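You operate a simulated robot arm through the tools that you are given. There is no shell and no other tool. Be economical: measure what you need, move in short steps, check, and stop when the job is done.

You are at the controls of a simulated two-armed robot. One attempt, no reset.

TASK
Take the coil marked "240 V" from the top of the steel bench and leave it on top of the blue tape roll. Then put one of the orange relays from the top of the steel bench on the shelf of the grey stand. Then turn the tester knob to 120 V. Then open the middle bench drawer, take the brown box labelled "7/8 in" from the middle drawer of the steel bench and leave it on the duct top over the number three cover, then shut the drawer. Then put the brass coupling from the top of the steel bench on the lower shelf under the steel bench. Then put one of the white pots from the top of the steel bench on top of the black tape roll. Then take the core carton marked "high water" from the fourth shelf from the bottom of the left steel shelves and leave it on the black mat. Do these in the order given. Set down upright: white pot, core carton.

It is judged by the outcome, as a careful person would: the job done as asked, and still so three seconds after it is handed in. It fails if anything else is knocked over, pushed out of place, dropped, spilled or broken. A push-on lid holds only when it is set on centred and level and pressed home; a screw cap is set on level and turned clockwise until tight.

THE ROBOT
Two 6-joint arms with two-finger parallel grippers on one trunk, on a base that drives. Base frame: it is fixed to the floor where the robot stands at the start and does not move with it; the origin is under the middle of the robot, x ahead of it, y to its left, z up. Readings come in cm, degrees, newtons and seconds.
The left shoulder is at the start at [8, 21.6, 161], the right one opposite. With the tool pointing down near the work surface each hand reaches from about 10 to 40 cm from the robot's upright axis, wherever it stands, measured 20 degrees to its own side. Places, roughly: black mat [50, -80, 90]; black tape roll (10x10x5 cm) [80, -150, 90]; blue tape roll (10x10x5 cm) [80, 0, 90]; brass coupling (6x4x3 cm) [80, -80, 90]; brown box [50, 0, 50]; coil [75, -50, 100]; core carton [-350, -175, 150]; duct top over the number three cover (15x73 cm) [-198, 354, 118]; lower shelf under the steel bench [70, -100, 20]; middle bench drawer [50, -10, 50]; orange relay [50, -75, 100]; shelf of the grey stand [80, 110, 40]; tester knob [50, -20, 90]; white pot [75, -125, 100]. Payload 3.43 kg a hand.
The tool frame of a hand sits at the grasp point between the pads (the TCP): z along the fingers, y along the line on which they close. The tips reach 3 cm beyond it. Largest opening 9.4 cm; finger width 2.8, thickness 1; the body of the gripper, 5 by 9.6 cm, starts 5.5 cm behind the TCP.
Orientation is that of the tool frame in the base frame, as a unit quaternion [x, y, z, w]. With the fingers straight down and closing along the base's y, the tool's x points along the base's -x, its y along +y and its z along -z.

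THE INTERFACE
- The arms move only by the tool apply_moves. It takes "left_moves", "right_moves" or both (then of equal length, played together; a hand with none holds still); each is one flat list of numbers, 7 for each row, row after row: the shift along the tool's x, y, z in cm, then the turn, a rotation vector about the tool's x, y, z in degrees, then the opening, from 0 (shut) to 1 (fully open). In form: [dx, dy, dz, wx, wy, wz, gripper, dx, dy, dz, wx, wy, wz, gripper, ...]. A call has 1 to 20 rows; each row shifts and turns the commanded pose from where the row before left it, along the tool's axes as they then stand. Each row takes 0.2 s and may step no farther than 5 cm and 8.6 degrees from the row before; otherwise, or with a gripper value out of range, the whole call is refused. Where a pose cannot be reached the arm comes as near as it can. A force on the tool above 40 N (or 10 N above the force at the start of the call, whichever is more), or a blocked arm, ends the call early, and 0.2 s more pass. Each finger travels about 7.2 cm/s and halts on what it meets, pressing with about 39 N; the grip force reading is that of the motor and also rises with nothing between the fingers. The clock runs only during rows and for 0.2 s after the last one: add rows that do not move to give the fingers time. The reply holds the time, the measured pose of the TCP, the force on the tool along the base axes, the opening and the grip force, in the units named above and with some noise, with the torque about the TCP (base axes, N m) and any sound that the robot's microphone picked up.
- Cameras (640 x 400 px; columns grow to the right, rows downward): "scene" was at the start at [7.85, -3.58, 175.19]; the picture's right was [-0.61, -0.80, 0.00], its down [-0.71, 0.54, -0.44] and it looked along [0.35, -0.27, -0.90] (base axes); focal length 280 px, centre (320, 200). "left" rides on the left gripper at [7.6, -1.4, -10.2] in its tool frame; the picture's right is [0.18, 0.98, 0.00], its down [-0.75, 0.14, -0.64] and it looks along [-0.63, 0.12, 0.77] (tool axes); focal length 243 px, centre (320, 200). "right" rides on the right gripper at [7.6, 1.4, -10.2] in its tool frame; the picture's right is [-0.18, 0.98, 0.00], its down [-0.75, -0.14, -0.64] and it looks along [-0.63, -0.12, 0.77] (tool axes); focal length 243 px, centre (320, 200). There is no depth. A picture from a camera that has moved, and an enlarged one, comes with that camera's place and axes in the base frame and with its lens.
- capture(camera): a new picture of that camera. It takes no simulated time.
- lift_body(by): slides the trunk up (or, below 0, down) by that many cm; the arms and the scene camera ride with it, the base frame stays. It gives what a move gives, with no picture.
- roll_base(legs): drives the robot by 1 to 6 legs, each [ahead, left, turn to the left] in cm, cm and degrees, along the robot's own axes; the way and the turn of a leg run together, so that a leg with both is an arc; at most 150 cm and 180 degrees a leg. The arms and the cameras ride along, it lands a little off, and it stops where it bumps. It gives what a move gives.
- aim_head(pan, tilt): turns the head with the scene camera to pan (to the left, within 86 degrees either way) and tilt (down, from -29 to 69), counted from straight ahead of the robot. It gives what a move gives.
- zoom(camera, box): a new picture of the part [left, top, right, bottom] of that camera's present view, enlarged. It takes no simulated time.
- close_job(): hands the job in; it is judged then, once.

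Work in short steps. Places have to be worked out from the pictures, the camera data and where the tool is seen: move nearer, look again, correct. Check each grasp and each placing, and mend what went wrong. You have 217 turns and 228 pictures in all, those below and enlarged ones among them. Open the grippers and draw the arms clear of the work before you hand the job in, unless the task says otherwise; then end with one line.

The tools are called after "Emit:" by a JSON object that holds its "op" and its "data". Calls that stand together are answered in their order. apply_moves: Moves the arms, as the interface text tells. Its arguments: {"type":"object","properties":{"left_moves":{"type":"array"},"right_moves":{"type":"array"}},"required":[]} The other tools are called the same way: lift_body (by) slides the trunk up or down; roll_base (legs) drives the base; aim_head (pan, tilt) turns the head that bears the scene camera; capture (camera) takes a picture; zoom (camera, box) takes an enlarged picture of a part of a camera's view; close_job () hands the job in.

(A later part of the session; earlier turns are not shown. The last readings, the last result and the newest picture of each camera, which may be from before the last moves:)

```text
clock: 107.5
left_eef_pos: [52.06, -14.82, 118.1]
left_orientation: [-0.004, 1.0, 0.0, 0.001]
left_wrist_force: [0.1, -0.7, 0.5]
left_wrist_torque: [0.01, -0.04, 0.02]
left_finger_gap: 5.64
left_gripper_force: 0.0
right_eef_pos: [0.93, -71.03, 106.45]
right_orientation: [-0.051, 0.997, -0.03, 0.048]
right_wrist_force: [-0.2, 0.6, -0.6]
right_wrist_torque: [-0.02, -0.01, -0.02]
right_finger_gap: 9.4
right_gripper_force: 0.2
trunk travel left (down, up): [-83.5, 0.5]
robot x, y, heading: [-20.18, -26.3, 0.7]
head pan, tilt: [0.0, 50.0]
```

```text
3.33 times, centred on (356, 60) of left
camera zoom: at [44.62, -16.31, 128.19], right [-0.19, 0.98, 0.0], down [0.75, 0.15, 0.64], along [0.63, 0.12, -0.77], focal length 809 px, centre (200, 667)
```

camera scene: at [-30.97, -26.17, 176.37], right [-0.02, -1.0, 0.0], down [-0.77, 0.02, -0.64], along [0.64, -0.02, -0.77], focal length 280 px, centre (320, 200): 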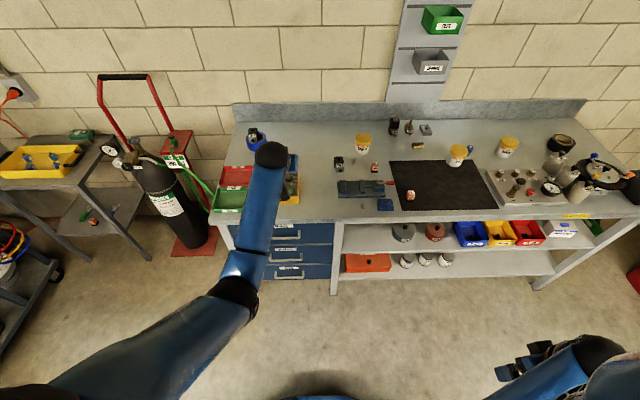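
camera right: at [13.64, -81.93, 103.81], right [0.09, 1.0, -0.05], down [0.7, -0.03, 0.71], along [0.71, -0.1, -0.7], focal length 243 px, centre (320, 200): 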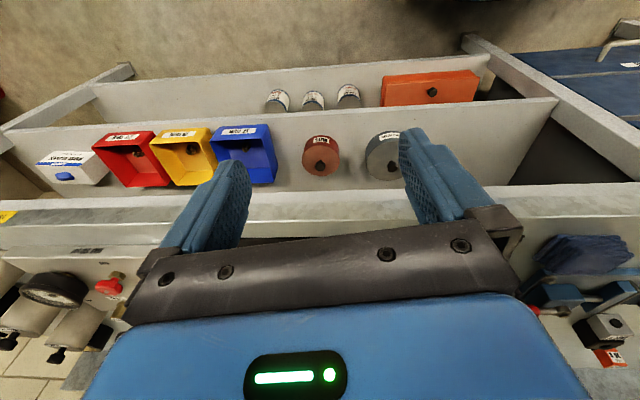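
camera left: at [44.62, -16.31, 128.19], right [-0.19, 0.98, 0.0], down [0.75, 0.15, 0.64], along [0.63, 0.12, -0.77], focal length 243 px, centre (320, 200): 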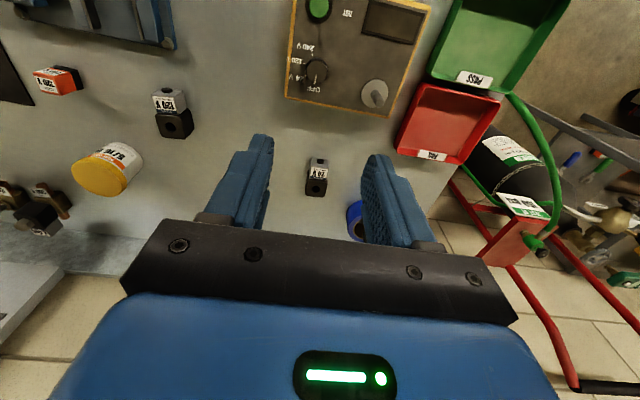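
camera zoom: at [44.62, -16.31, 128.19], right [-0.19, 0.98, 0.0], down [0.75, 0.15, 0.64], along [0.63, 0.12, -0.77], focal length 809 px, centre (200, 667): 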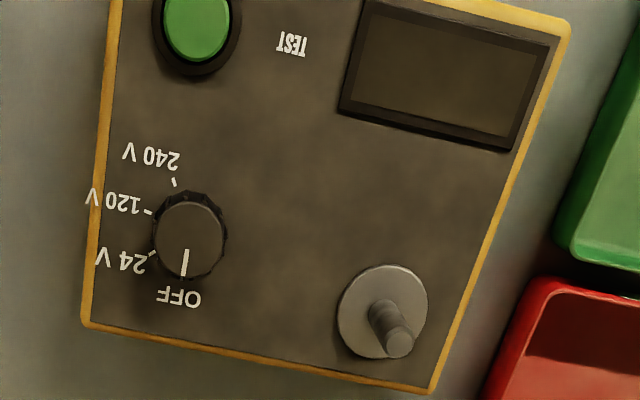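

Knob pointer is at OFF; 120 V lies about 100° clockwise (seen from above). Lower the hand and localize the knob better.

Emit:
{"op": "lift_body", "data": {"by": -12}}

Emit:
{"op": "capture", "data": {"camera": "left"}}

Emit:
{"op": "zoom", "data": {"camera": "left", "box": [200, 0, 456, 160]}}

```text
clock: 109.0
left_eef_pos: [52.57, -14.85, 105.78]
left_orientation: [-0.004, 1.0, -0.001, -0.001]
left_wrist_force: [0.3, -1.2, 0.0]
left_wrist_torque: [-0.05, 0.03, -0.02]
left_finger_gap: 5.6
left_gripper_force: 0.1
right_eef_pos: [1.42, -71.11, 94.34]
right_orientation: [-0.053, 0.997, -0.031, 0.045]
right_wrist_force: [0.8, -0.7, -1.3]
right_wrist_torque: [0.01, 0.0, 0.01]
right_finger_gap: 9.4
right_gripper_force: 0.1
trunk travel left (down, up): [-71.5, 12.5]
robot x, y, heading: [-20.57, -26.5, 0.5]
head pan, tilt: [0.0, 50.0]
```

```text
168 pictures are left
camera left: at [45.13, -16.3, 115.91], right [-0.19, 0.98, 0.0], down [0.75, 0.15, 0.64], along [0.63, 0.12, -0.77], focal length 243 px, centre (320, 200)
```

left: 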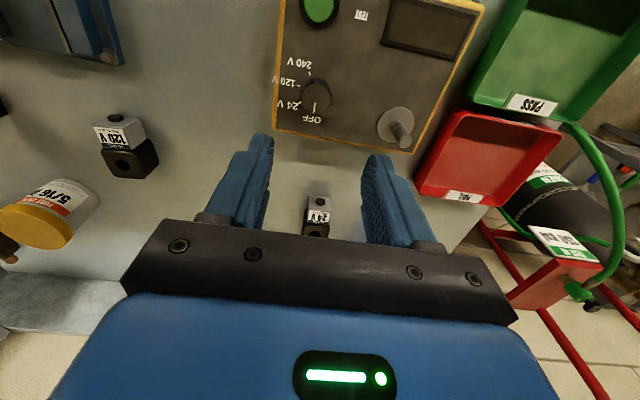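

```text
2.50 times, centred on (328, 80) of left
camera zoom: at [45.13, -16.3, 115.91], right [-0.19, 0.98, 0.0], down [0.75, 0.15, 0.64], along [0.63, 0.12, -0.77], focal length 606 px, centre (300, 500)
```

zoom: 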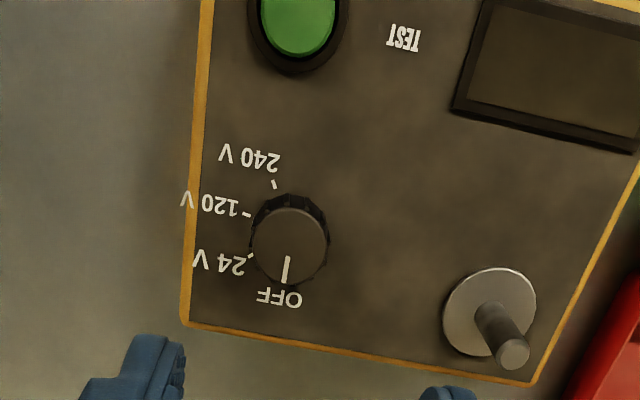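

Knob is centred near [52.1,-15.45], top z≈93. Pre-rotate the hand -50° about its axis and centre it, then lower.

Emit:
{"op": "apply_moves", "data": {"left_moves": [0.4, -0.6, 0, 0, 0, 0, 0.6, 0, 0, 0, 0, 0, -8.4, 0.6, 0, 0, 0, 0, 0, -8.4, 0.6, 0, 0, 0, 0, 0, -8.4, 0.6, 0, 0, 0, 0, 0, -8.4, 0.6, 0, 0, 0, 0, 0, -8.4, 0.6, 0, 0, 0, 0, 0, -8.4, 0.6]}}

Emit:
{"op": "capture", "data": {"camera": "left"}}

Emit:
{"op": "capture", "data": {"camera": "scene"}}

```text
clock: 110.7
left_eef_pos: [52.13, -15.46, 105.65]
left_orientation: [-0.43, 0.903, 0.001, -0.001]
left_wrist_force: [-0.4, -0.1, 0.2]
left_wrist_torque: [-0.01, -0.02, -0.01]
left_finger_gap: 5.62
left_gripper_force: 0.0
right_eef_pos: [1.52, -71.01, 94.41]
right_orientation: [-0.051, 0.997, -0.031, 0.045]
right_wrist_force: [1.0, -0.6, 0.2]
right_wrist_torque: [-0.02, 0.02, -0.04]
right_finger_gap: 9.4
right_gripper_force: 0.0
trunk travel left (down, up): [-71.5, 12.5]
robot x, y, heading: [-20.54, -25.99, 0.6]
head pan, tilt: [0.0, 50.0]
```

```text
166 pictures are left
camera left: at [48.65, -22.22, 115.89], right [-0.88, 0.48, 0.0], down [0.37, 0.67, 0.64], along [0.3, 0.56, -0.77], focal length 243 px, centre (320, 200)
```

left: 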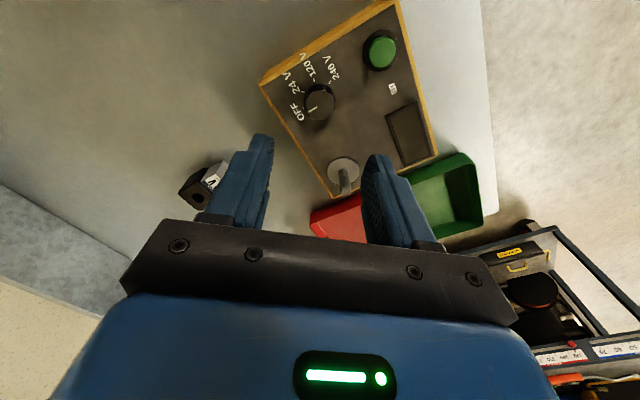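

```text
165 pictures are left
camera scene: at [-9.63, -26.05, 164.36], right [0.01, -1.0, 0.0], down [-0.77, -0.01, -0.64], along [0.64, 0.01, -0.77], focal length 280 px, centre (320, 200)
```

scene: 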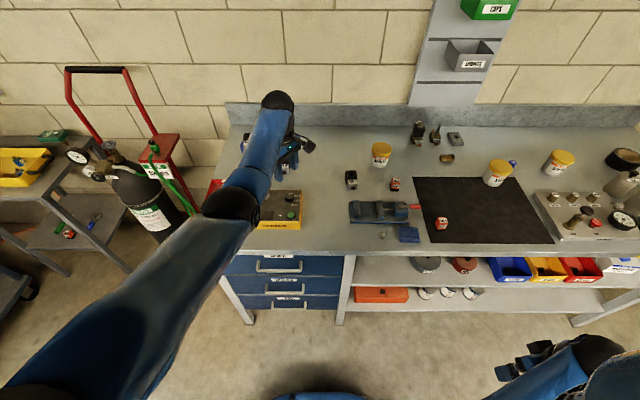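

Knob is on the hand's axis. Lower 9 cm by trunk, check, then finish.

Emit:
{"op": "lift_body", "data": {"by": -9}}

Emit:
{"op": "capture", "data": {"camera": "left"}}

```text
clock: 111.9
left_eef_pos: [52.08, -15.46, 96.69]
left_orientation: [-0.43, 0.903, 0.0, -0.001]
left_wrist_force: [0.3, 0.5, -0.2]
left_wrist_torque: [0.02, 0.02, 0.02]
left_finger_gap: 5.66
left_gripper_force: 0.0
right_eef_pos: [1.44, -71.0, 85.37]
right_orientation: [-0.052, 0.997, -0.031, 0.044]
right_wrist_force: [0.9, -0.5, -1.1]
right_wrist_torque: [0.01, 0.02, -0.02]
right_finger_gap: 9.39
right_gripper_force: 0.2
trunk travel left (down, up): [-62.5, 21.5]
robot x, y, heading: [-20.27, -26.25, 0.3]
head pan, tilt: [0.0, 50.0]
```

```text
164 pictures are left
camera left: at [48.62, -22.21, 106.89], right [-0.88, 0.48, 0.0], down [0.37, 0.67, 0.64], along [0.3, 0.56, -0.77], focal length 243 px, centre (320, 200)
```

left: 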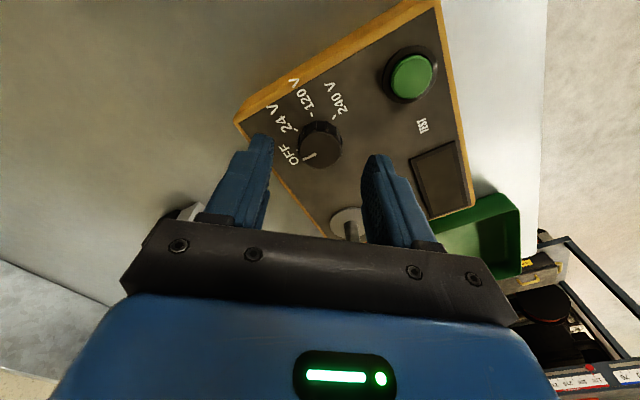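

Knob top appears at z≈92. Step down until near the panel.

Emit:
{"op": "apply_moves", "data": {"left_moves": [0, 0, 1, 0, 0, 0, 0.6, 0, 0, 1, 0, 0, 0, 0.6, 0, 0, 0.4, 0, 0, 0, 0.6, 0, 0, 0.3, 0, 0, 0, 0.6, 0, 0, 0, 0, 0, 0, 0.6]}}

Emit:
{"op": "capture", "data": {"camera": "left"}}

```text
clock: 113.1
left_eef_pos: [52.21, -15.29, 93.93]
left_orientation: [-0.429, 0.903, 0.0, -0.001]
left_wrist_force: [0.7, 0.1, 0.1]
left_wrist_torque: [-0.02, -0.01, -0.02]
left_finger_gap: 5.65
left_gripper_force: 0.0
right_eef_pos: [1.42, -70.9, 85.36]
right_orientation: [-0.052, 0.997, -0.031, 0.045]
right_wrist_force: [0.4, -0.3, 0.3]
right_wrist_torque: [-0.01, -0.02, -0.03]
right_finger_gap: 9.39
right_gripper_force: 0.1
trunk travel left (down, up): [-62.5, 21.5]
robot x, y, heading: [-20.16, -26.35, 0.4]
head pan, tilt: [0.0, 50.0]
```

```text
163 pictures are left
camera left: at [48.7, -22.23, 104.15], right [-0.88, 0.48, 0.0], down [0.37, 0.67, 0.64], along [0.3, 0.56, -0.77], focal length 243 px, centre (320, 200)
```

left: 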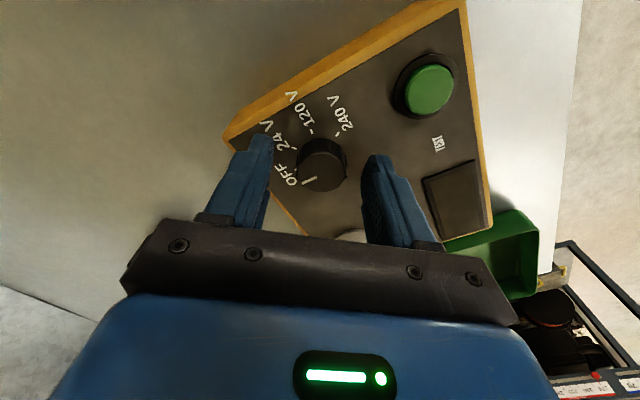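

Need a little more depth; lower 0.7 cm, then close gently.

Emit:
{"op": "apply_moves", "data": {"left_moves": [0, 0, 0.3, 0, 0, 0, 0.6, 0, 0, 0.3, 0, 0, 0, 0.6, 0, 0, 0.2, 0, 0, 0, 0.6, 0, 0, 0, 0, 0, 0, 0.3, 0, 0, 0, 0, 0, 0, 0.1, 0, 0, 0, 0, 0, 0, 0.1, 0, 0, 0, 0, 0, 0, 0.1]}}

Emit:
{"op": "capture", "data": {"camera": "left"}}

```text
clock: 114.7
left_eef_pos: [52.18, -15.32, 93.54]
left_orientation: [-0.43, 0.903, -0.001, 0.001]
left_wrist_force: [5.4, 0.0, 18.1]
left_wrist_torque: [-0.23, 0.41, -0.09]
left_finger_gap: 2.95
left_gripper_force: 45.1
right_eef_pos: [1.34, -71.02, 85.4]
right_orientation: [-0.052, 0.997, -0.03, 0.045]
right_wrist_force: [0.0, 0.1, 0.3]
right_wrist_torque: [0.01, -0.01, -0.05]
right_finger_gap: 9.4
right_gripper_force: 0.1
trunk travel left (down, up): [-62.5, 21.5]
robot x, y, heading: [-20.37, -26.45, 0.5]
head pan, tilt: [0.0, 50.0]
```

```text
162 pictures are left
camera left: at [48.54, -22.17, 103.67], right [-0.88, 0.48, 0.0], down [0.36, 0.67, 0.64], along [0.31, 0.56, -0.77], focal length 243 px, centre (320, 200)
```

left: 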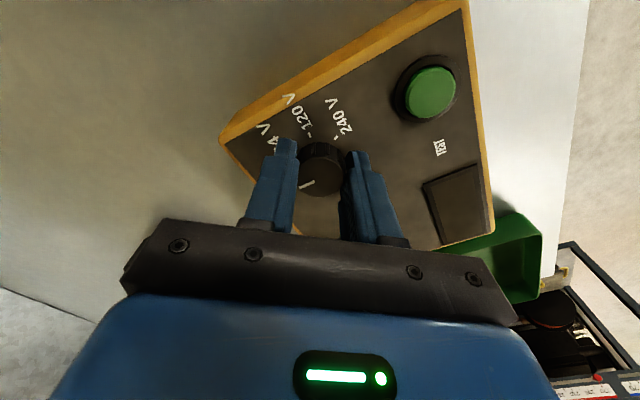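

Knob gripped (2.95 cm). Ease up slightly and turn clockwise by 100°.

Emit:
{"op": "apply_moves", "data": {"left_moves": [0, 0, -0.35, 0, 0, 0, 0.1, 0, 0, 0, 0, 0, 8.3, 0.1, 0, 0, 0, 0, 0, 8.3, 0.1, 0, 0, 0, 0, 0, 8.3, 0.1, 0, 0, 0, 0, 0, 8.3, 0.1, 0, 0, 0, 0, 0, 8.3, 0.1, 0, 0, 0, 0, 0, 8.3, 0.1, 0, 0, 0, 0, 0, 8.3, 0.1, 0, 0, 0, 0, 0, 8.3, 0.1, 0, 0, 0, 0, 0, 8.3, 0.1, 0, 0, 0, 0, 0, 8.3, 0.1, 0, 0, 0, 0, 0, 8.3, 0.1, 0, 0, 0, 0, 0, 8.3, 0.1, 0, 0, 0, 0, 0, 0, 0.1, 0, 0, 0, 0, 0, 0, 0.1]}}

Emit:
{"op": "capture", "data": {"camera": "left"}}

```text
clock: 117.9
left_eef_pos: [52.13, -15.29, 93.45]
left_orientation: [0.413, 0.911, -0.002, -0.001]
left_wrist_force: [0.5, 9.4, -0.8]
left_wrist_torque: [0.68, 0.24, 0.0]
left_finger_gap: 2.89
left_gripper_force: 45.1
right_eef_pos: [1.51, -70.81, 85.46]
right_orientation: [-0.052, 0.997, -0.031, 0.044]
right_wrist_force: [0.4, 0.0, -0.6]
right_wrist_torque: [0.0, 0.02, -0.01]
right_finger_gap: 9.4
right_gripper_force: 0.1
trunk travel left (down, up): [-62.5, 21.5]
robot x, y, heading: [-20.47, -26.07, 0.5]
head pan, tilt: [0.0, 50.0]
```

```text
161 pictures are left
camera left: at [46.22, -10.41, 103.69], right [0.62, 0.79, 0.0], down [0.6, -0.47, 0.64], along [0.5, -0.4, -0.77], focal length 243 px, centre (320, 200)
```

left: 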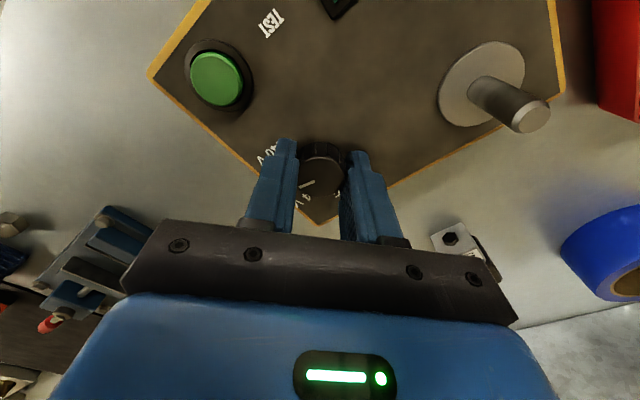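

Turned about 100°. Open, rise and check the pointer.

Emit:
{"op": "apply_moves", "data": {"left_moves": [0, 0, 0, 0, 0, 0, 0.5, 0, 0, 0, 0, 0, 0, 0.6, 0, 0, -2, 0, 0, 0, 0.6, 0, 0, -3, 0, 0, 0, 0.6, 0, 0, -4, 0, 0, 0, 0.6]}}

Emit:
{"op": "zoom", "data": {"camera": "left", "box": [200, 0, 456, 160]}}

```text
clock: 119.1
left_eef_pos: [52.16, -15.54, 102.51]
left_orientation: [0.412, 0.911, -0.002, -0.001]
left_wrist_force: [0.1, 0.2, -0.3]
left_wrist_torque: [0.03, -0.02, 0.01]
left_finger_gap: 5.65
left_gripper_force: 0.1
right_eef_pos: [1.39, -70.94, 85.4]
right_orientation: [-0.052, 0.997, -0.031, 0.044]
right_wrist_force: [0.1, -0.8, -0.2]
right_wrist_torque: [0.02, -0.02, -0.01]
right_finger_gap: 9.42
right_gripper_force: 0.1
trunk travel left (down, up): [-62.5, 21.5]
robot x, y, heading: [-20.06, -26.59, 0.5]
head pan, tilt: [0.0, 50.0]
```

```text
2.50 times, centred on (328, 80) of left
camera zoom: at [46.19, -10.71, 112.61], right [0.62, 0.79, 0.0], down [0.61, -0.47, 0.64], along [0.5, -0.4, -0.77], focal length 606 px, centre (300, 500)
```

zoom: 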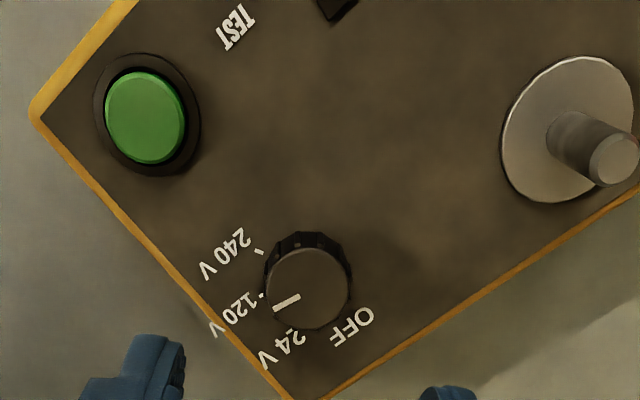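

The pointer is at or within a few degrees of 120 V. Turn the hand back to neutral and verify from a similar view as before.

Emit:
{"op": "apply_moves", "data": {"left_moves": [0, 0, -1, 0, 0, -8.2, 0.6, 0, 0, -1, 0, 0, -8.2, 0.6, 0, 0, -1, 0, 0, -8.2, 0.6, 0, 0, 0, 0, 0, -8.2, 0.6, 0, 0, 0, 0, 0, -8.2, 0.6, 0, 0, 0, 0, 0, -8.2, 0.6]}}

Emit:
{"op": "zoom", "data": {"camera": "left", "box": [250, 40, 378, 120]}}

```text
clock: 120.5
left_eef_pos: [52.18, -15.45, 105.53]
left_orientation: [-0.005, 1.0, 0.0, -0.001]
left_wrist_force: [-0.1, -0.8, 0.5]
left_wrist_torque: [0.01, -0.01, -0.01]
left_finger_gap: 5.64
left_gripper_force: 0.1
right_eef_pos: [1.47, -70.98, 85.45]
right_orientation: [-0.051, 0.997, -0.032, 0.044]
right_wrist_force: [1.0, 0.3, 0.3]
right_wrist_torque: [0.02, 0.01, 0.03]
right_finger_gap: 9.4
right_gripper_force: 0.0
trunk travel left (down, up): [-62.5, 21.5]
robot x, y, heading: [-20.24, -26.16, 0.7]
head pan, tilt: [0.0, 50.0]
```

```text
5.00 times, centred on (314, 80) of left
camera zoom: at [44.74, -16.93, 115.74], right [-0.19, 0.98, 0.0], down [0.75, 0.15, 0.64], along [0.63, 0.12, -0.77], focal length 1213 px, centre (350, 800)
```

zoom: 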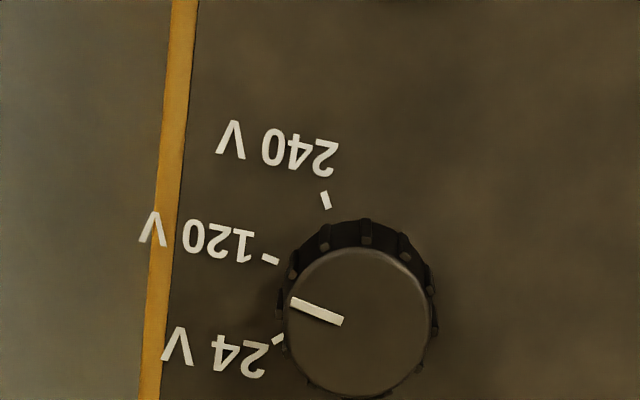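

The knob points at 120 V. Next the drawer: raise, back off, and look at the drawer fronts from lower down.

Emit:
{"op": "roll_base", "data": {"legs": [[-30, 0, -0.6]]}}

Emit:
{"op": "lift_body", "data": {"by": -25}}

Emit:
{"op": "aim_head", "data": {"pan": 5, "tilt": 45}}

Emit:
{"op": "capture", "data": {"camera": "scene"}}

Emit:
{"op": "capture", "data": {"camera": "left"}}

```text
clock: 122.5
left_eef_pos: [23.27, -16.09, 105.48]
left_orientation: [-0.001, 1.0, 0.001, -0.002]
left_wrist_force: [0.4, 0.5, 0.0]
left_wrist_torque: [-0.01, 0.05, 0.0]
left_finger_gap: 5.65
left_gripper_force: 0.1
right_eef_pos: [-27.85, -71.25, 85.32]
right_orientation: [-0.048, 0.997, -0.031, 0.043]
right_wrist_force: [0.2, -0.5, -0.5]
right_wrist_torque: [-0.01, -0.02, 0.01]
right_finger_gap: 9.44
right_gripper_force: 0.0
trunk travel left (down, up): [-62.5, 21.5]
robot x, y, heading: [-49.6, -26.54, 0.0]
head pan, tilt: [0.0, 50.0]
```

```text
clock: 125.1
left_eef_pos: [23.06, -16.15, 80.67]
left_orientation: [-0.001, 1.0, 0.0, -0.001]
left_wrist_force: [0.2, 0.0, 0.3]
left_wrist_torque: [0.03, 0.0, -0.01]
left_finger_gap: 5.67
left_gripper_force: 0.1
right_eef_pos: [-28.13, -71.31, 60.29]
right_orientation: [-0.049, 0.997, -0.031, 0.045]
right_wrist_force: [-0.9, 0.1, 0.4]
right_wrist_torque: [0.01, 0.01, 0.0]
right_finger_gap: 9.39
right_gripper_force: 0.0
trunk travel left (down, up): [-37.5, 46.5]
robot x, y, heading: [-49.29, -26.15, 0.1]
head pan, tilt: [0.0, 50.0]
```

```text
clock: 125.8
left_eef_pos: [23.08, -16.07, 80.63]
left_orientation: [-0.001, 1.0, 0.0, -0.002]
left_wrist_force: [0.3, -0.9, 0.5]
left_wrist_torque: [0.04, -0.03, 0.05]
left_finger_gap: 5.64
left_gripper_force: 0.1
right_eef_pos: [-28.08, -71.35, 60.33]
right_orientation: [-0.049, 0.997, -0.031, 0.044]
right_wrist_force: [1.1, -1.1, -0.2]
right_wrist_torque: [0.04, 0.03, 0.03]
right_finger_gap: 9.4
right_gripper_force: 0.0
trunk travel left (down, up): [-37.5, 46.5]
robot x, y, heading: [-49.74, -26.33, -0.1]
head pan, tilt: [5.0, 45.0]
```

```text
158 pictures are left
camera scene: at [-38.39, -25.55, 131.05], right [0.09, -1.0, 0.0], down [-0.7, -0.06, -0.71], along [0.7, 0.06, -0.71], focal length 280 px, centre (320, 200)
```

scene: 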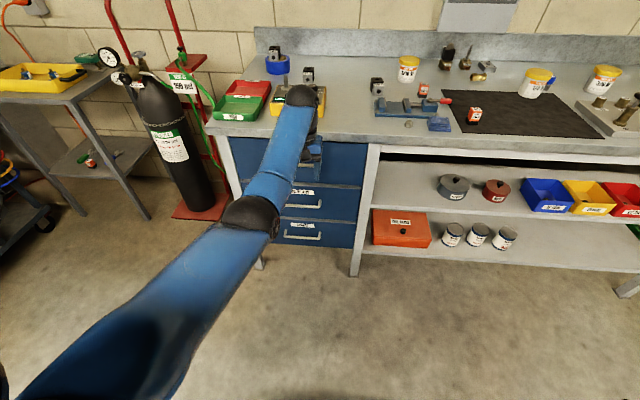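

```text
157 pictures are left
camera left: at [15.64, -17.49, 90.72], right [-0.19, 0.98, 0.0], down [0.76, 0.14, 0.64], along [0.63, 0.12, -0.77], focal length 243 px, centre (320, 200)
```

left: 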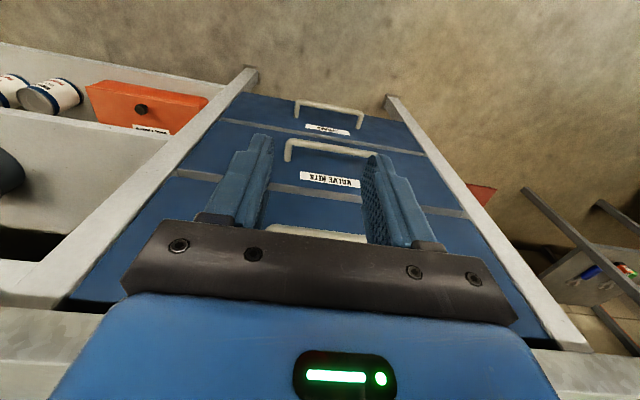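

Middle handle (label "VALVE KITS") is at about [34.4,-11.8,53]. Turn the left tool to point forward with the fingers closing vertically.

Emit:
{"op": "apply_moves", "data": {"left_moves": [0.5, 0, 0, 0, -8.2, 0, 0.6, 0, 0, 0, 0, -8.2, 0, 0.6, 0, 0, 0, 0, -8.2, 0, 0.6, 0, 0, 0, 0, -8.2, 0, 0.6, 0, 0, 0, 0, -8.2, 0, 0.6, 0, 0, 0, 0, -8.2, 0, 0.6, 0, 0, 0, 0, -8.2, 0, 0.6, 0, 0, 0, 0, -8.2, 0, 0.6, 0, 0, 0, 0, -8.2, 0, 0.6, 0, 0, 0, 0, -8.2, 0, 0.6, 0, 0, 0, 0, -8, 0, 0.6]}}

Emit:
{"op": "apply_moves", "data": {"left_moves": [0, 0, 0, 0, 0, 8.2, 0.6, 0, 0, 0, 0, 0, 8.2, 0.6, 0, 0, 0, 0, 0, 8.2, 0.6, 0, 0, 0, 0, 0, 8.2, 0.6, 0, 0, 0, 0, 0, 8.2, 0.6, 0, 0, 0, 0, 0, 8.2, 0.6, 0, 0, 0, 0, 0, 8.2, 0.6, 0, 0, 0, 0, 0, 8.2, 0.6, 0, 0, 0, 0, 0, 8.2, 0.6, 0, 0, 0, 0, 0, 8.2, 0.6, 0, 0, 0, 0, 0, 8, 0.6]}}

Emit:
{"op": "capture", "data": {"camera": "left"}}

Emit:
{"op": "capture", "data": {"camera": "scene"}}

```text
clock: 128.2
left_eef_pos: [22.61, -16.11, 80.45]
left_orientation: [0.0, 0.707, 0.0, 0.707]
left_wrist_force: [-1.2, -0.1, -0.6]
left_wrist_torque: [0.0, -0.01, 0.01]
left_finger_gap: 5.6
left_gripper_force: 0.1
right_eef_pos: [-27.99, -71.21, 60.26]
right_orientation: [-0.049, 0.997, -0.03, 0.044]
right_wrist_force: [-0.6, 0.5, 0.1]
right_wrist_torque: [-0.01, 0.01, -0.03]
right_finger_gap: 9.39
right_gripper_force: 0.0
trunk travel left (down, up): [-37.5, 46.5]
robot x, y, heading: [-49.61, -26.63, -0.1]
head pan, tilt: [5.0, 45.0]
```

```text
clock: 130.6
left_eef_pos: [22.61, -16.01, 80.54]
left_orientation: [0.5, 0.5, 0.501, 0.499]
left_wrist_force: [0.2, -0.2, 0.0]
left_wrist_torque: [0.01, 0.0, 0.01]
left_finger_gap: 5.65
left_gripper_force: 0.0
right_eef_pos: [-28.12, -71.22, 60.29]
right_orientation: [-0.047, 0.997, -0.03, 0.045]
right_wrist_force: [-0.5, -0.1, 0.2]
right_wrist_torque: [0.01, 0.02, 0.0]
right_finger_gap: 9.39
right_gripper_force: 0.1
trunk travel left (down, up): [-37.5, 46.5]
robot x, y, heading: [-49.47, -26.3, -0.0]
head pan, tilt: [5.0, 45.0]
```

```text
156 pictures are left
camera left: at [12.49, -8.43, 79.06], right [0.0, 0.18, 0.98], down [-0.64, -0.75, 0.14], along [0.77, -0.63, 0.12], focal length 243 px, centre (320, 200)
```

left: 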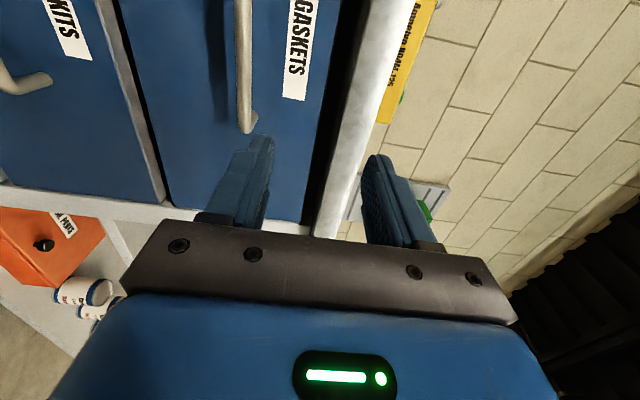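

```text
155 pictures are left
camera scene: at [-38.4, -25.54, 131.06], right [0.09, -1.0, 0.0], down [-0.7, -0.06, -0.71], along [0.7, 0.06, -0.71], focal length 280 px, centre (320, 200)
```

scene: 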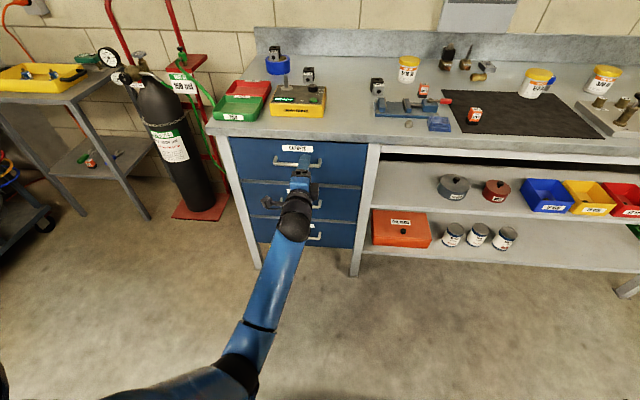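

Orientation achieved. Lower to the middle handle's height and look.

Emit:
{"op": "lift_body", "data": {"by": -26}}

Emit:
{"op": "capture", "data": {"camera": "left"}}

Emit:
{"op": "zoom", "data": {"camera": "scene", "box": [200, 80, 420, 218]}}

```text
clock: 133.2
left_eef_pos: [22.76, -16.03, 54.38]
left_orientation: [0.5, 0.501, 0.5, 0.499]
left_wrist_force: [0.1, -0.4, -0.2]
left_wrist_torque: [0.02, -0.06, 0.0]
left_finger_gap: 5.65
left_gripper_force: 0.0
right_eef_pos: [-27.99, -71.29, 34.36]
right_orientation: [-0.049, 0.997, -0.032, 0.044]
right_wrist_force: [0.3, 0.1, -0.8]
right_wrist_torque: [0.0, 0.0, 0.02]
right_finger_gap: 9.37
right_gripper_force: 0.2
trunk travel left (down, up): [-11.5, 72.5]
robot x, y, heading: [-49.37, -26.44, -0.3]
head pan, tilt: [5.0, 45.0]
```

```text
154 pictures are left
camera left: at [12.48, -8.43, 53.05], right [0.0, 0.18, 0.98], down [-0.64, -0.75, 0.14], along [0.77, -0.63, 0.12], focal length 243 px, centre (320, 200)
```

left: 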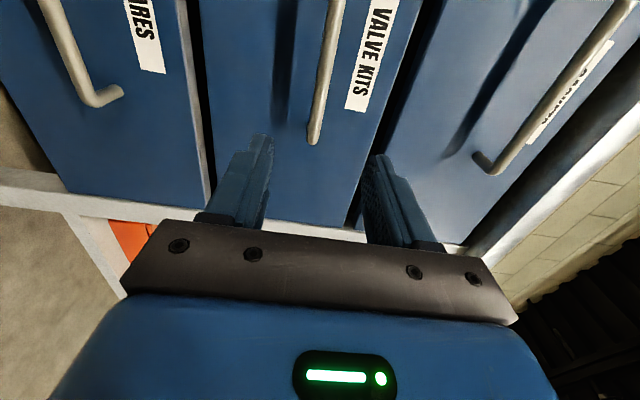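

```text
2.90 times, centred on (310, 149) of scene
camera zoom: at [-38.42, -25.54, 105.06], right [0.09, -1.0, 0.0], down [-0.7, -0.06, -0.71], along [0.7, 0.06, -0.71], focal length 812 px, centre (349, 348)
```

zoom: 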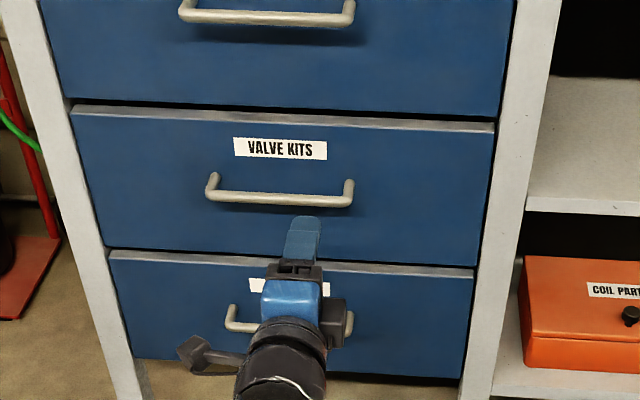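

Handle bar: x≈33.4, z≈54.5, y from -19 to -4. Move the hand to [32.6,-12,54.5] and close on it.

Emit:
{"op": "apply_moves", "data": {"left_moves": [4, 0.1, 0, 0, 0, 0, 0.6, 0, 0, 4, 0, 0, 0, 0.6, 0, 0, 4, 0, 0, 0, 0.6, 0, 0, 1.8, 0, 0, 0, 0.6]}}

Emit:
{"op": "capture", "data": {"camera": "left"}}

Emit:
{"op": "zoom", "data": {"camera": "scene", "box": [200, 80, 420, 218]}}

```text
clock: 134.2
left_eef_pos: [32.46, -12.14, 54.44]
left_orientation: [0.5, 0.501, 0.499, 0.5]
left_wrist_force: [-0.6, 0.0, 0.2]
left_wrist_torque: [0.02, -0.01, 0.02]
left_finger_gap: 5.63
left_gripper_force: 0.1
right_eef_pos: [-28.1, -71.34, 34.35]
right_orientation: [-0.048, 0.997, -0.03, 0.044]
right_wrist_force: [0.5, -0.4, 0.4]
right_wrist_torque: [0.03, 0.0, 0.01]
right_finger_gap: 9.43
right_gripper_force: 0.1
trunk travel left (down, up): [-11.5, 72.5]
robot x, y, heading: [-49.69, -26.44, -0.2]
head pan, tilt: [5.0, 45.0]
```

```text
152 pictures are left
camera left: at [22.39, -4.43, 52.95], right [0.0, 0.18, 0.98], down [-0.64, -0.75, 0.14], along [0.77, -0.63, 0.12], focal length 243 px, centre (320, 200)
```

left: 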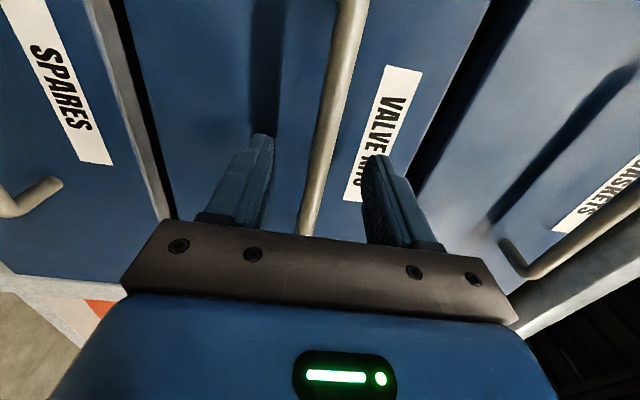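

```text
2.90 times, centred on (310, 149) of scene
camera zoom: at [-38.4, -25.54, 105.05], right [0.09, -1.0, 0.0], down [-0.7, -0.06, -0.71], along [0.7, 0.06, -0.71], focal length 812 px, centre (349, 348)
```

zoom: 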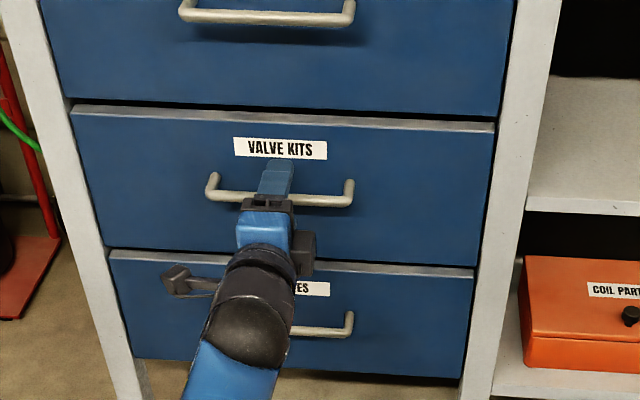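

The bar is between the fingers. Close on it.

Emit:
{"op": "apply_moves", "data": {"left_moves": [0, 0, 0, 0, 0, 0, 0.3, 0, 0, 0, 0, 0, 0, 0.05, 0, 0, 0, 0, 0, 0, 0.0, 0, 0, 0, 0, 0, 0, 0.0]}}

Emit:
{"op": "capture", "data": {"camera": "left"}}

```text
clock: 135.2
left_eef_pos: [32.49, -12.09, 54.25]
left_orientation: [0.501, 0.502, 0.499, 0.498]
left_wrist_force: [-1.6, 0.0, -5.2]
left_wrist_torque: [0.11, 0.09, 0.02]
left_finger_gap: 1.16
left_gripper_force: 44.8
right_eef_pos: [-28.08, -71.37, 34.38]
right_orientation: [-0.048, 0.997, -0.031, 0.044]
right_wrist_force: [0.7, 0.5, 0.1]
right_wrist_torque: [0.01, 0.04, 0.01]
right_finger_gap: 9.41
right_gripper_force: 0.1
trunk travel left (down, up): [-11.5, 72.5]
robot x, y, heading: [-49.4, -26.8, 0.1]
head pan, tilt: [5.0, 45.0]
```

```text
150 pictures are left
camera left: at [22.37, -4.43, 52.84], right [0.0, 0.18, 0.98], down [-0.64, -0.75, 0.14], along [0.77, -0.63, 0.11], focal length 243 px, centre (320, 200)
```

left: 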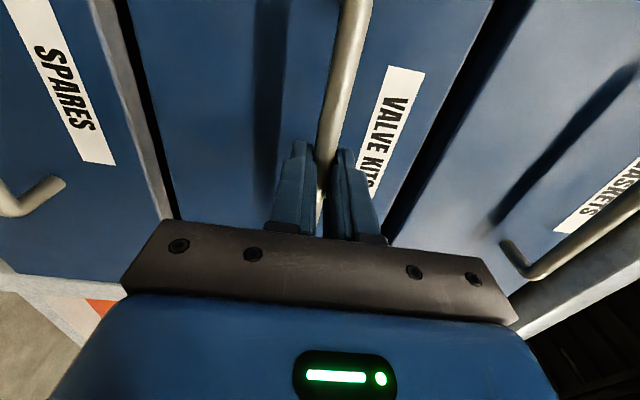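

Bar gripped. Pull the drawer by backing the base 26 cm.

Emit:
{"op": "roll_base", "data": {"legs": [[-26, 0, 0]]}}

Emit:
{"op": "capture", "data": {"camera": "scene"}}

```text
clock: 137.1
left_eef_pos: [6.07, -12.13, 54.32]
left_orientation: [0.501, 0.502, 0.498, 0.498]
left_wrist_force: [1.8, -7.2, -9.4]
left_wrist_torque: [0.02, 0.15, 0.0]
left_finger_gap: 1.16
left_gripper_force: 45.0
right_eef_pos: [-54.55, -71.35, 34.32]
right_orientation: [-0.049, 0.997, -0.031, 0.043]
right_wrist_force: [-0.3, 0.0, 0.2]
right_wrist_torque: [0.02, -0.02, -0.02]
right_finger_gap: 9.4
right_gripper_force: 0.1
trunk travel left (down, up): [-11.5, 72.5]
robot x, y, heading: [-76.02, -26.54, 0.6]
head pan, tilt: [5.0, 45.0]
```

```text
149 pictures are left
camera scene: at [-64.83, -25.61, 105.04], right [0.09, -1.0, 0.0], down [-0.71, -0.06, -0.71], along [0.7, 0.06, -0.71], focal length 280 px, centre (320, 200)
```

scene: 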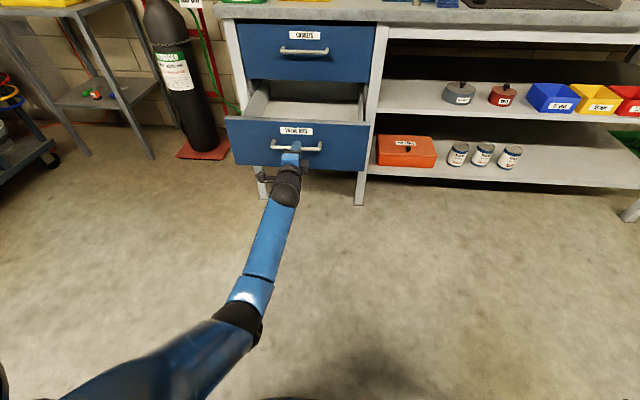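

The drawer is open 26 cm. Release, retreat, raise and look inside.

Emit:
{"op": "apply_moves", "data": {"left_moves": [0, 0, 0, 0, 0, 0, 0.4, 0, 0, 0, 0, 0, 0, 0.6, 0, 0, -3, 0, 0, 0, 0.6, 0, 0, -4, 0, 0, 0, 0.6, 0, 0, -4, 0, 0, 0, 0.6]}}

Emit:
{"op": "lift_body", "data": {"by": 40}}

Emit:
{"op": "aim_head", "data": {"pan": 8, "tilt": 45}}

Emit:
{"op": "capture", "data": {"camera": "scene"}}

```text
clock: 138.3
left_eef_pos: [-5.3, -12.34, 54.45]
left_orientation: [0.5, 0.501, 0.499, 0.499]
left_wrist_force: [1.1, -0.3, -0.6]
left_wrist_torque: [-0.04, 0.01, 0.0]
left_finger_gap: 5.64
left_gripper_force: 0.1
right_eef_pos: [-54.63, -71.19, 34.26]
right_orientation: [-0.049, 0.997, -0.031, 0.044]
right_wrist_force: [0.9, 0.1, 0.6]
right_wrist_torque: [0.04, 0.03, 0.02]
right_finger_gap: 9.39
right_gripper_force: 0.1
trunk travel left (down, up): [-11.5, 72.5]
robot x, y, heading: [-75.8, -26.38, 0.0]
head pan, tilt: [5.0, 45.0]
```

```text
clock: 142.1
left_eef_pos: [-5.14, -12.15, 94.36]
left_orientation: [0.5, 0.501, 0.5, 0.499]
left_wrist_force: [-0.1, 0.1, -0.4]
left_wrist_torque: [-0.01, 0.02, -0.03]
left_finger_gap: 5.64
left_gripper_force: 0.1
right_eef_pos: [-54.53, -71.3, 74.31]
right_orientation: [-0.05, 0.997, -0.031, 0.044]
right_wrist_force: [-0.4, 0.9, 0.6]
right_wrist_torque: [-0.02, 0.0, 0.01]
right_finger_gap: 9.41
right_gripper_force: 0.2
trunk travel left (down, up): [-51.5, 32.5]
robot x, y, heading: [-76.22, -26.57, -0.1]
head pan, tilt: [5.0, 45.0]
```

```text
clock: 142.8
left_eef_pos: [-5.16, -12.15, 94.34]
left_orientation: [0.5, 0.502, 0.499, 0.499]
left_wrist_force: [-0.1, 0.3, 0.7]
left_wrist_torque: [-0.01, 0.0, 0.02]
left_finger_gap: 5.65
left_gripper_force: 0.1
right_eef_pos: [-54.52, -71.34, 74.39]
right_orientation: [-0.049, 0.997, -0.031, 0.044]
right_wrist_force: [-0.2, 0.3, -0.1]
right_wrist_torque: [0.0, 0.0, 0.01]
right_finger_gap: 9.42
right_gripper_force: 0.1
trunk travel left (down, up): [-51.5, 32.5]
robot x, y, heading: [-75.81, -26.42, 0.0]
head pan, tilt: [8.0, 45.0]
```

```text
148 pictures are left
camera scene: at [-65.0, -25.16, 145.06], right [0.14, -0.99, 0.0], down [-0.7, -0.1, -0.71], along [0.7, 0.1, -0.71], focal length 280 px, centre (320, 200)
```

scene: 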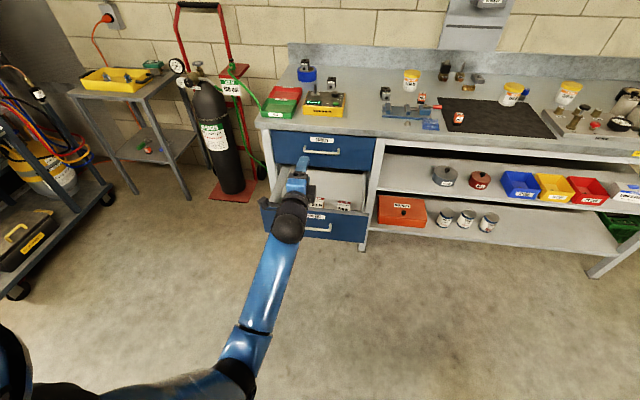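

Boxes sit near the drawer front. Turn the left tool back to vertical for a top grasp.

Emit:
{"op": "apply_moves", "data": {"left_moves": [0, 0, 0, 0, 0, -8.2, 0.8, 0, 0, 0, 0, 0, -8.2, 0.8, 0, 0, 0, 0, 0, -8.2, 0.8, 0, 0, 0, 0, 0, -8.2, 0.8, 0, 0, 0, 0, 0, -8.2, 0.8, 0, 0, 0, 0, 0, -8.2, 0.8, 0, 0, 0, 0, 0, -8.2, 0.8, 0, 0, 0, 0, 0, -8.2, 0.8, 0, 0, 0, 0, 0, -8.2, 0.8, 0, 0, 0, 0, 0, -8.2, 0.8, 0, 0, 0, 0, 0, -8, 0.8]}}

Emit:
{"op": "apply_moves", "data": {"left_moves": [0, 0, 0, 0, 8.2, 0, 0.8, 0, 0, 0, 0, 8.2, 0, 0.8, 0, 0, 0, 0, 8.2, 0, 0.8, 0, 0, 0, 0, 8.2, 0, 0.8, 0, 0, 0, 0, 8.2, 0, 0.8, 0, 0, 0, 0, 8.2, 0, 0.8, 0, 0, 0, 0, 8.2, 0, 0.8, 0, 0, 0, 0, 8.2, 0, 0.8, 0, 0, 0, 0, 8.2, 0, 0.8, 0, 0, 0, 0, 8.2, 0, 0.8, 0, 0, 0, 0, 8, 0, 0.8]}}

Emit:
{"op": "capture", "data": {"camera": "left"}}

Emit:
{"op": "capture", "data": {"camera": "scene"}}

```text
clock: 145.2
left_eef_pos: [-5.14, -12.19, 94.3]
left_orientation: [-0.001, 0.709, -0.002, 0.706]
left_wrist_force: [-0.6, 0.2, 0.5]
left_wrist_torque: [0.01, 0.0, -0.02]
left_finger_gap: 7.52
left_gripper_force: 0.1
right_eef_pos: [-54.45, -71.26, 74.44]
right_orientation: [-0.049, 0.997, -0.031, 0.044]
right_wrist_force: [-1.0, 0.3, -0.8]
right_wrist_torque: [0.01, -0.01, 0.04]
right_finger_gap: 9.43
right_gripper_force: 0.0
trunk travel left (down, up): [-51.5, 32.5]
robot x, y, heading: [-76.09, -26.33, 0.1]
head pan, tilt: [8.0, 45.0]
```

```text
clock: 147.6
left_eef_pos: [-4.44, -12.26, 93.86]
left_orientation: [-0.001, 1.0, 0.0, -0.004]
left_wrist_force: [0.3, 0.4, 0.0]
left_wrist_torque: [-0.03, 0.01, 0.0]
left_finger_gap: 7.49
left_gripper_force: 0.1
left hand out of reach, approached as far as the arm can: row 11
right_eef_pos: [-54.54, -71.32, 74.37]
right_orientation: [-0.048, 0.997, -0.031, 0.044]
right_wrist_force: [-0.7, -0.7, -0.1]
right_wrist_torque: [0.03, 0.03, 0.01]
right_finger_gap: 9.43
right_gripper_force: 0.1
trunk travel left (down, up): [-51.5, 32.5]
robot x, y, heading: [-76.18, -26.47, 0.1]
head pan, tilt: [8.0, 45.0]
```

```text
147 pictures are left
camera left: at [-11.84, -13.73, 104.16], right [-0.19, 0.98, 0.0], down [0.76, 0.14, 0.64], along [0.63, 0.12, -0.77], focal length 243 px, centre (320, 200)
```

left: 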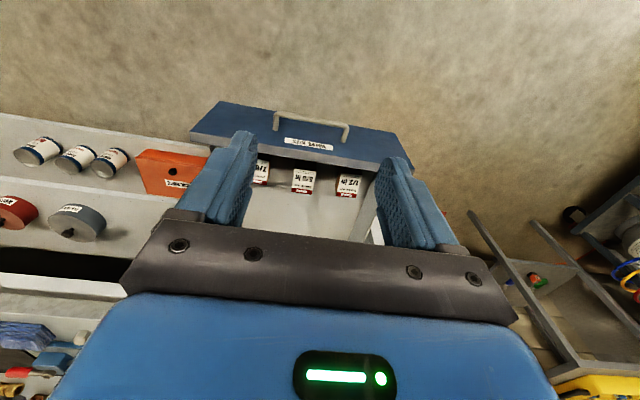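

```text
146 pictures are left
camera scene: at [-64.92, -25.19, 145.04], right [0.14, -0.99, 0.0], down [-0.7, -0.1, -0.71], along [0.7, 0.1, -0.71], focal length 280 px, centre (320, 200)
```

scene: 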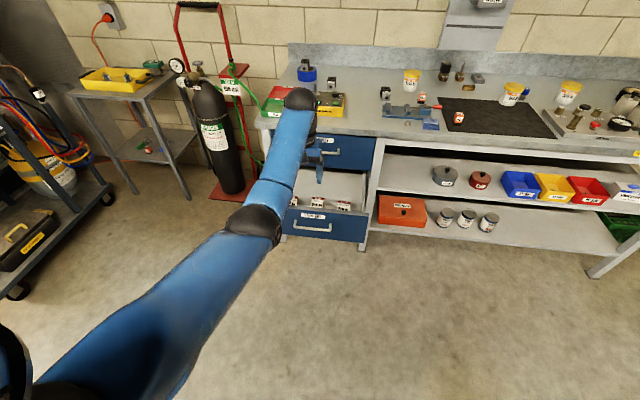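

Emit:
{"op": "zoom", "data": {"camera": "left", "box": [230, 90, 390, 240]}}

Emit:
{"op": "zoom", "data": {"camera": "scene", "box": [270, 180, 390, 255]}}

```text
2.67 times, centred on (310, 165) of left
camera zoom: at [-11.84, -13.73, 104.16], right [-0.19, 0.98, 0.0], down [0.76, 0.14, 0.64], along [0.63, 0.12, -0.77], focal length 647 px, centre (347, 293)
```

zoom: 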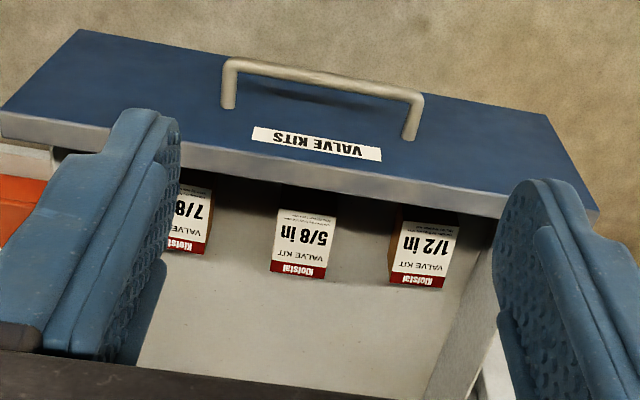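

```text
5.33 times, centred on (330, 218) of scene
camera zoom: at [-64.92, -25.19, 145.04], right [0.14, -0.99, 0.0], down [-0.7, -0.1, -0.71], along [0.7, 0.1, -0.71], focal length 1494 px, centre (267, 107)
```

zoom: 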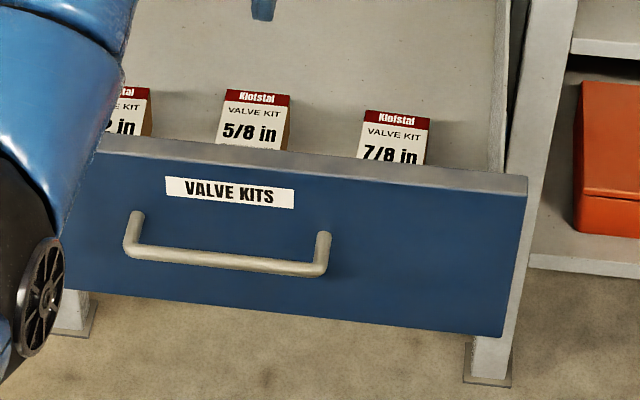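

The "7/8 in" box is the right-hand one, about [18,-22]. Drive forward 22 and right 9 to hover over it.

Emit:
{"op": "roll_base", "data": {"legs": [[22, -9, 0]]}}

Emit:
{"op": "apply_moves", "data": {"left_moves": [0, 0, 0, 0, 0, 0, 0.8, 0, 0, 0, 0, 0, 0, 0.8]}}

Emit:
{"op": "capture", "data": {"camera": "left"}}

```text
clock: 149.3
left_eef_pos: [17.27, -21.44, 93.97]
left_orientation: [0.001, 1.0, 0.0, -0.002]
left_wrist_force: [-0.5, 0.4, -0.1]
left_wrist_torque: [-0.02, -0.04, 0.01]
left_finger_gap: 7.52
left_gripper_force: 0.1
right_eef_pos: [-33.26, -80.38, 74.36]
right_orientation: [-0.046, 0.997, -0.032, 0.044]
right_wrist_force: [-0.2, 0.3, 0.0]
right_wrist_torque: [0.0, 0.01, -0.01]
right_finger_gap: 9.39
right_gripper_force: 0.0
trunk travel left (down, up): [-51.5, 32.5]
robot x, y, heading: [-54.3, -35.41, -0.0]
head pan, tilt: [8.0, 45.0]
```

```text
clock: 149.9
left_eef_pos: [17.24, -21.44, 93.93]
left_orientation: [0.001, 1.0, 0.0, -0.002]
left_wrist_force: [0.6, 0.2, 0.1]
left_wrist_torque: [0.03, 0.01, 0.0]
left_finger_gap: 7.52
left_gripper_force: 0.0
right_eef_pos: [-33.11, -80.33, 74.23]
right_orientation: [-0.047, 0.997, -0.032, 0.044]
right_wrist_force: [0.5, -0.4, 1.0]
right_wrist_torque: [0.0, 0.0, 0.0]
right_finger_gap: 9.43
right_gripper_force: 0.1
trunk travel left (down, up): [-51.5, 32.5]
robot x, y, heading: [-54.34, -35.48, -0.2]
head pan, tilt: [8.0, 45.0]
```

```text
143 pictures are left
camera left: at [9.75, -22.93, 104.16], right [-0.18, 0.98, 0.0], down [0.76, 0.14, 0.64], along [0.63, 0.12, -0.77], focal length 243 px, centre (320, 200)
```

left: 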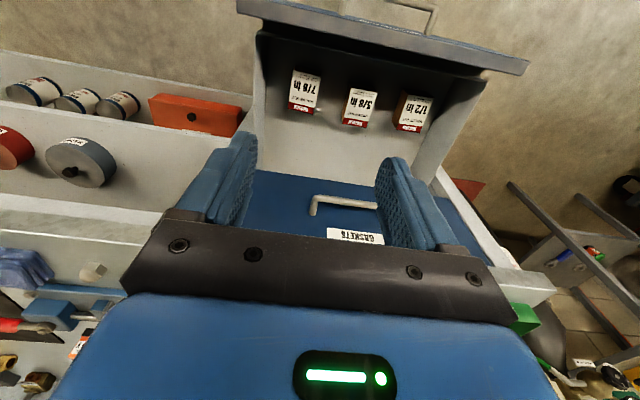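

Triangulated: box top ≈ z 50, x 22–29, y -26…-20. Move over [24.7,-23.2] and lower.

Emit:
{"op": "roll_base", "data": {"legs": [[7.3, -1.7, 0]]}}

Emit:
{"op": "lift_body", "data": {"by": -30}}

Emit:
{"op": "capture", "data": {"camera": "left"}}

```text
clock: 150.9
left_eef_pos: [24.06, -23.33, 94.09]
left_orientation: [0.001, 1.0, -0.001, -0.002]
left_wrist_force: [0.4, -0.1, -0.2]
left_wrist_torque: [0.03, -0.03, 0.01]
left_finger_gap: 7.53
left_gripper_force: 0.0
right_eef_pos: [-26.18, -81.97, 74.23]
right_orientation: [-0.046, 0.997, -0.031, 0.045]
right_wrist_force: [-0.9, -0.3, -0.5]
right_wrist_torque: [0.01, -0.04, 0.02]
right_finger_gap: 9.38
right_gripper_force: 0.0
trunk travel left (down, up): [-51.5, 32.5]
robot x, y, heading: [-47.27, -37.45, 0.0]
head pan, tilt: [8.0, 45.0]
```

```text
clock: 153.9
left_eef_pos: [24.31, -23.27, 63.91]
left_orientation: [0.001, 1.0, 0.0, -0.002]
left_wrist_force: [-0.2, -0.7, -0.2]
left_wrist_torque: [0.0, -0.01, 0.0]
left_finger_gap: 7.53
left_gripper_force: 0.0
right_eef_pos: [-26.25, -82.08, 44.33]
right_orientation: [-0.046, 0.998, -0.031, 0.043]
right_wrist_force: [-0.3, 0.2, -0.6]
right_wrist_torque: [0.01, 0.02, -0.02]
right_finger_gap: 9.4
right_gripper_force: 0.0
trunk travel left (down, up): [-21.5, 62.5]
robot x, y, heading: [-47.3, -37.32, 0.1]
head pan, tilt: [8.0, 45.0]
```

```text
142 pictures are left
camera left: at [16.82, -24.67, 74.19], right [-0.18, 0.98, 0.0], down [0.76, 0.14, 0.64], along [0.63, 0.12, -0.77], focal length 243 px, centre (320, 200)
```

left: 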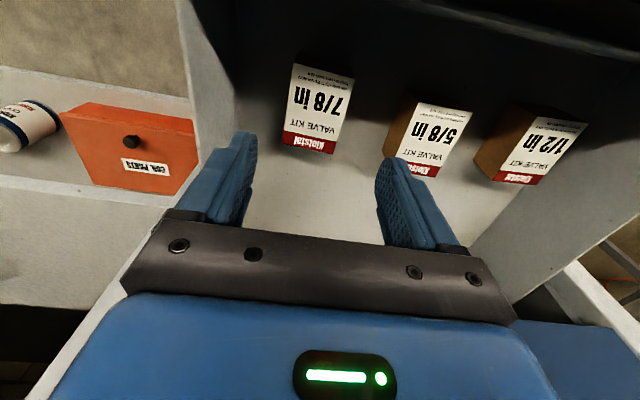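

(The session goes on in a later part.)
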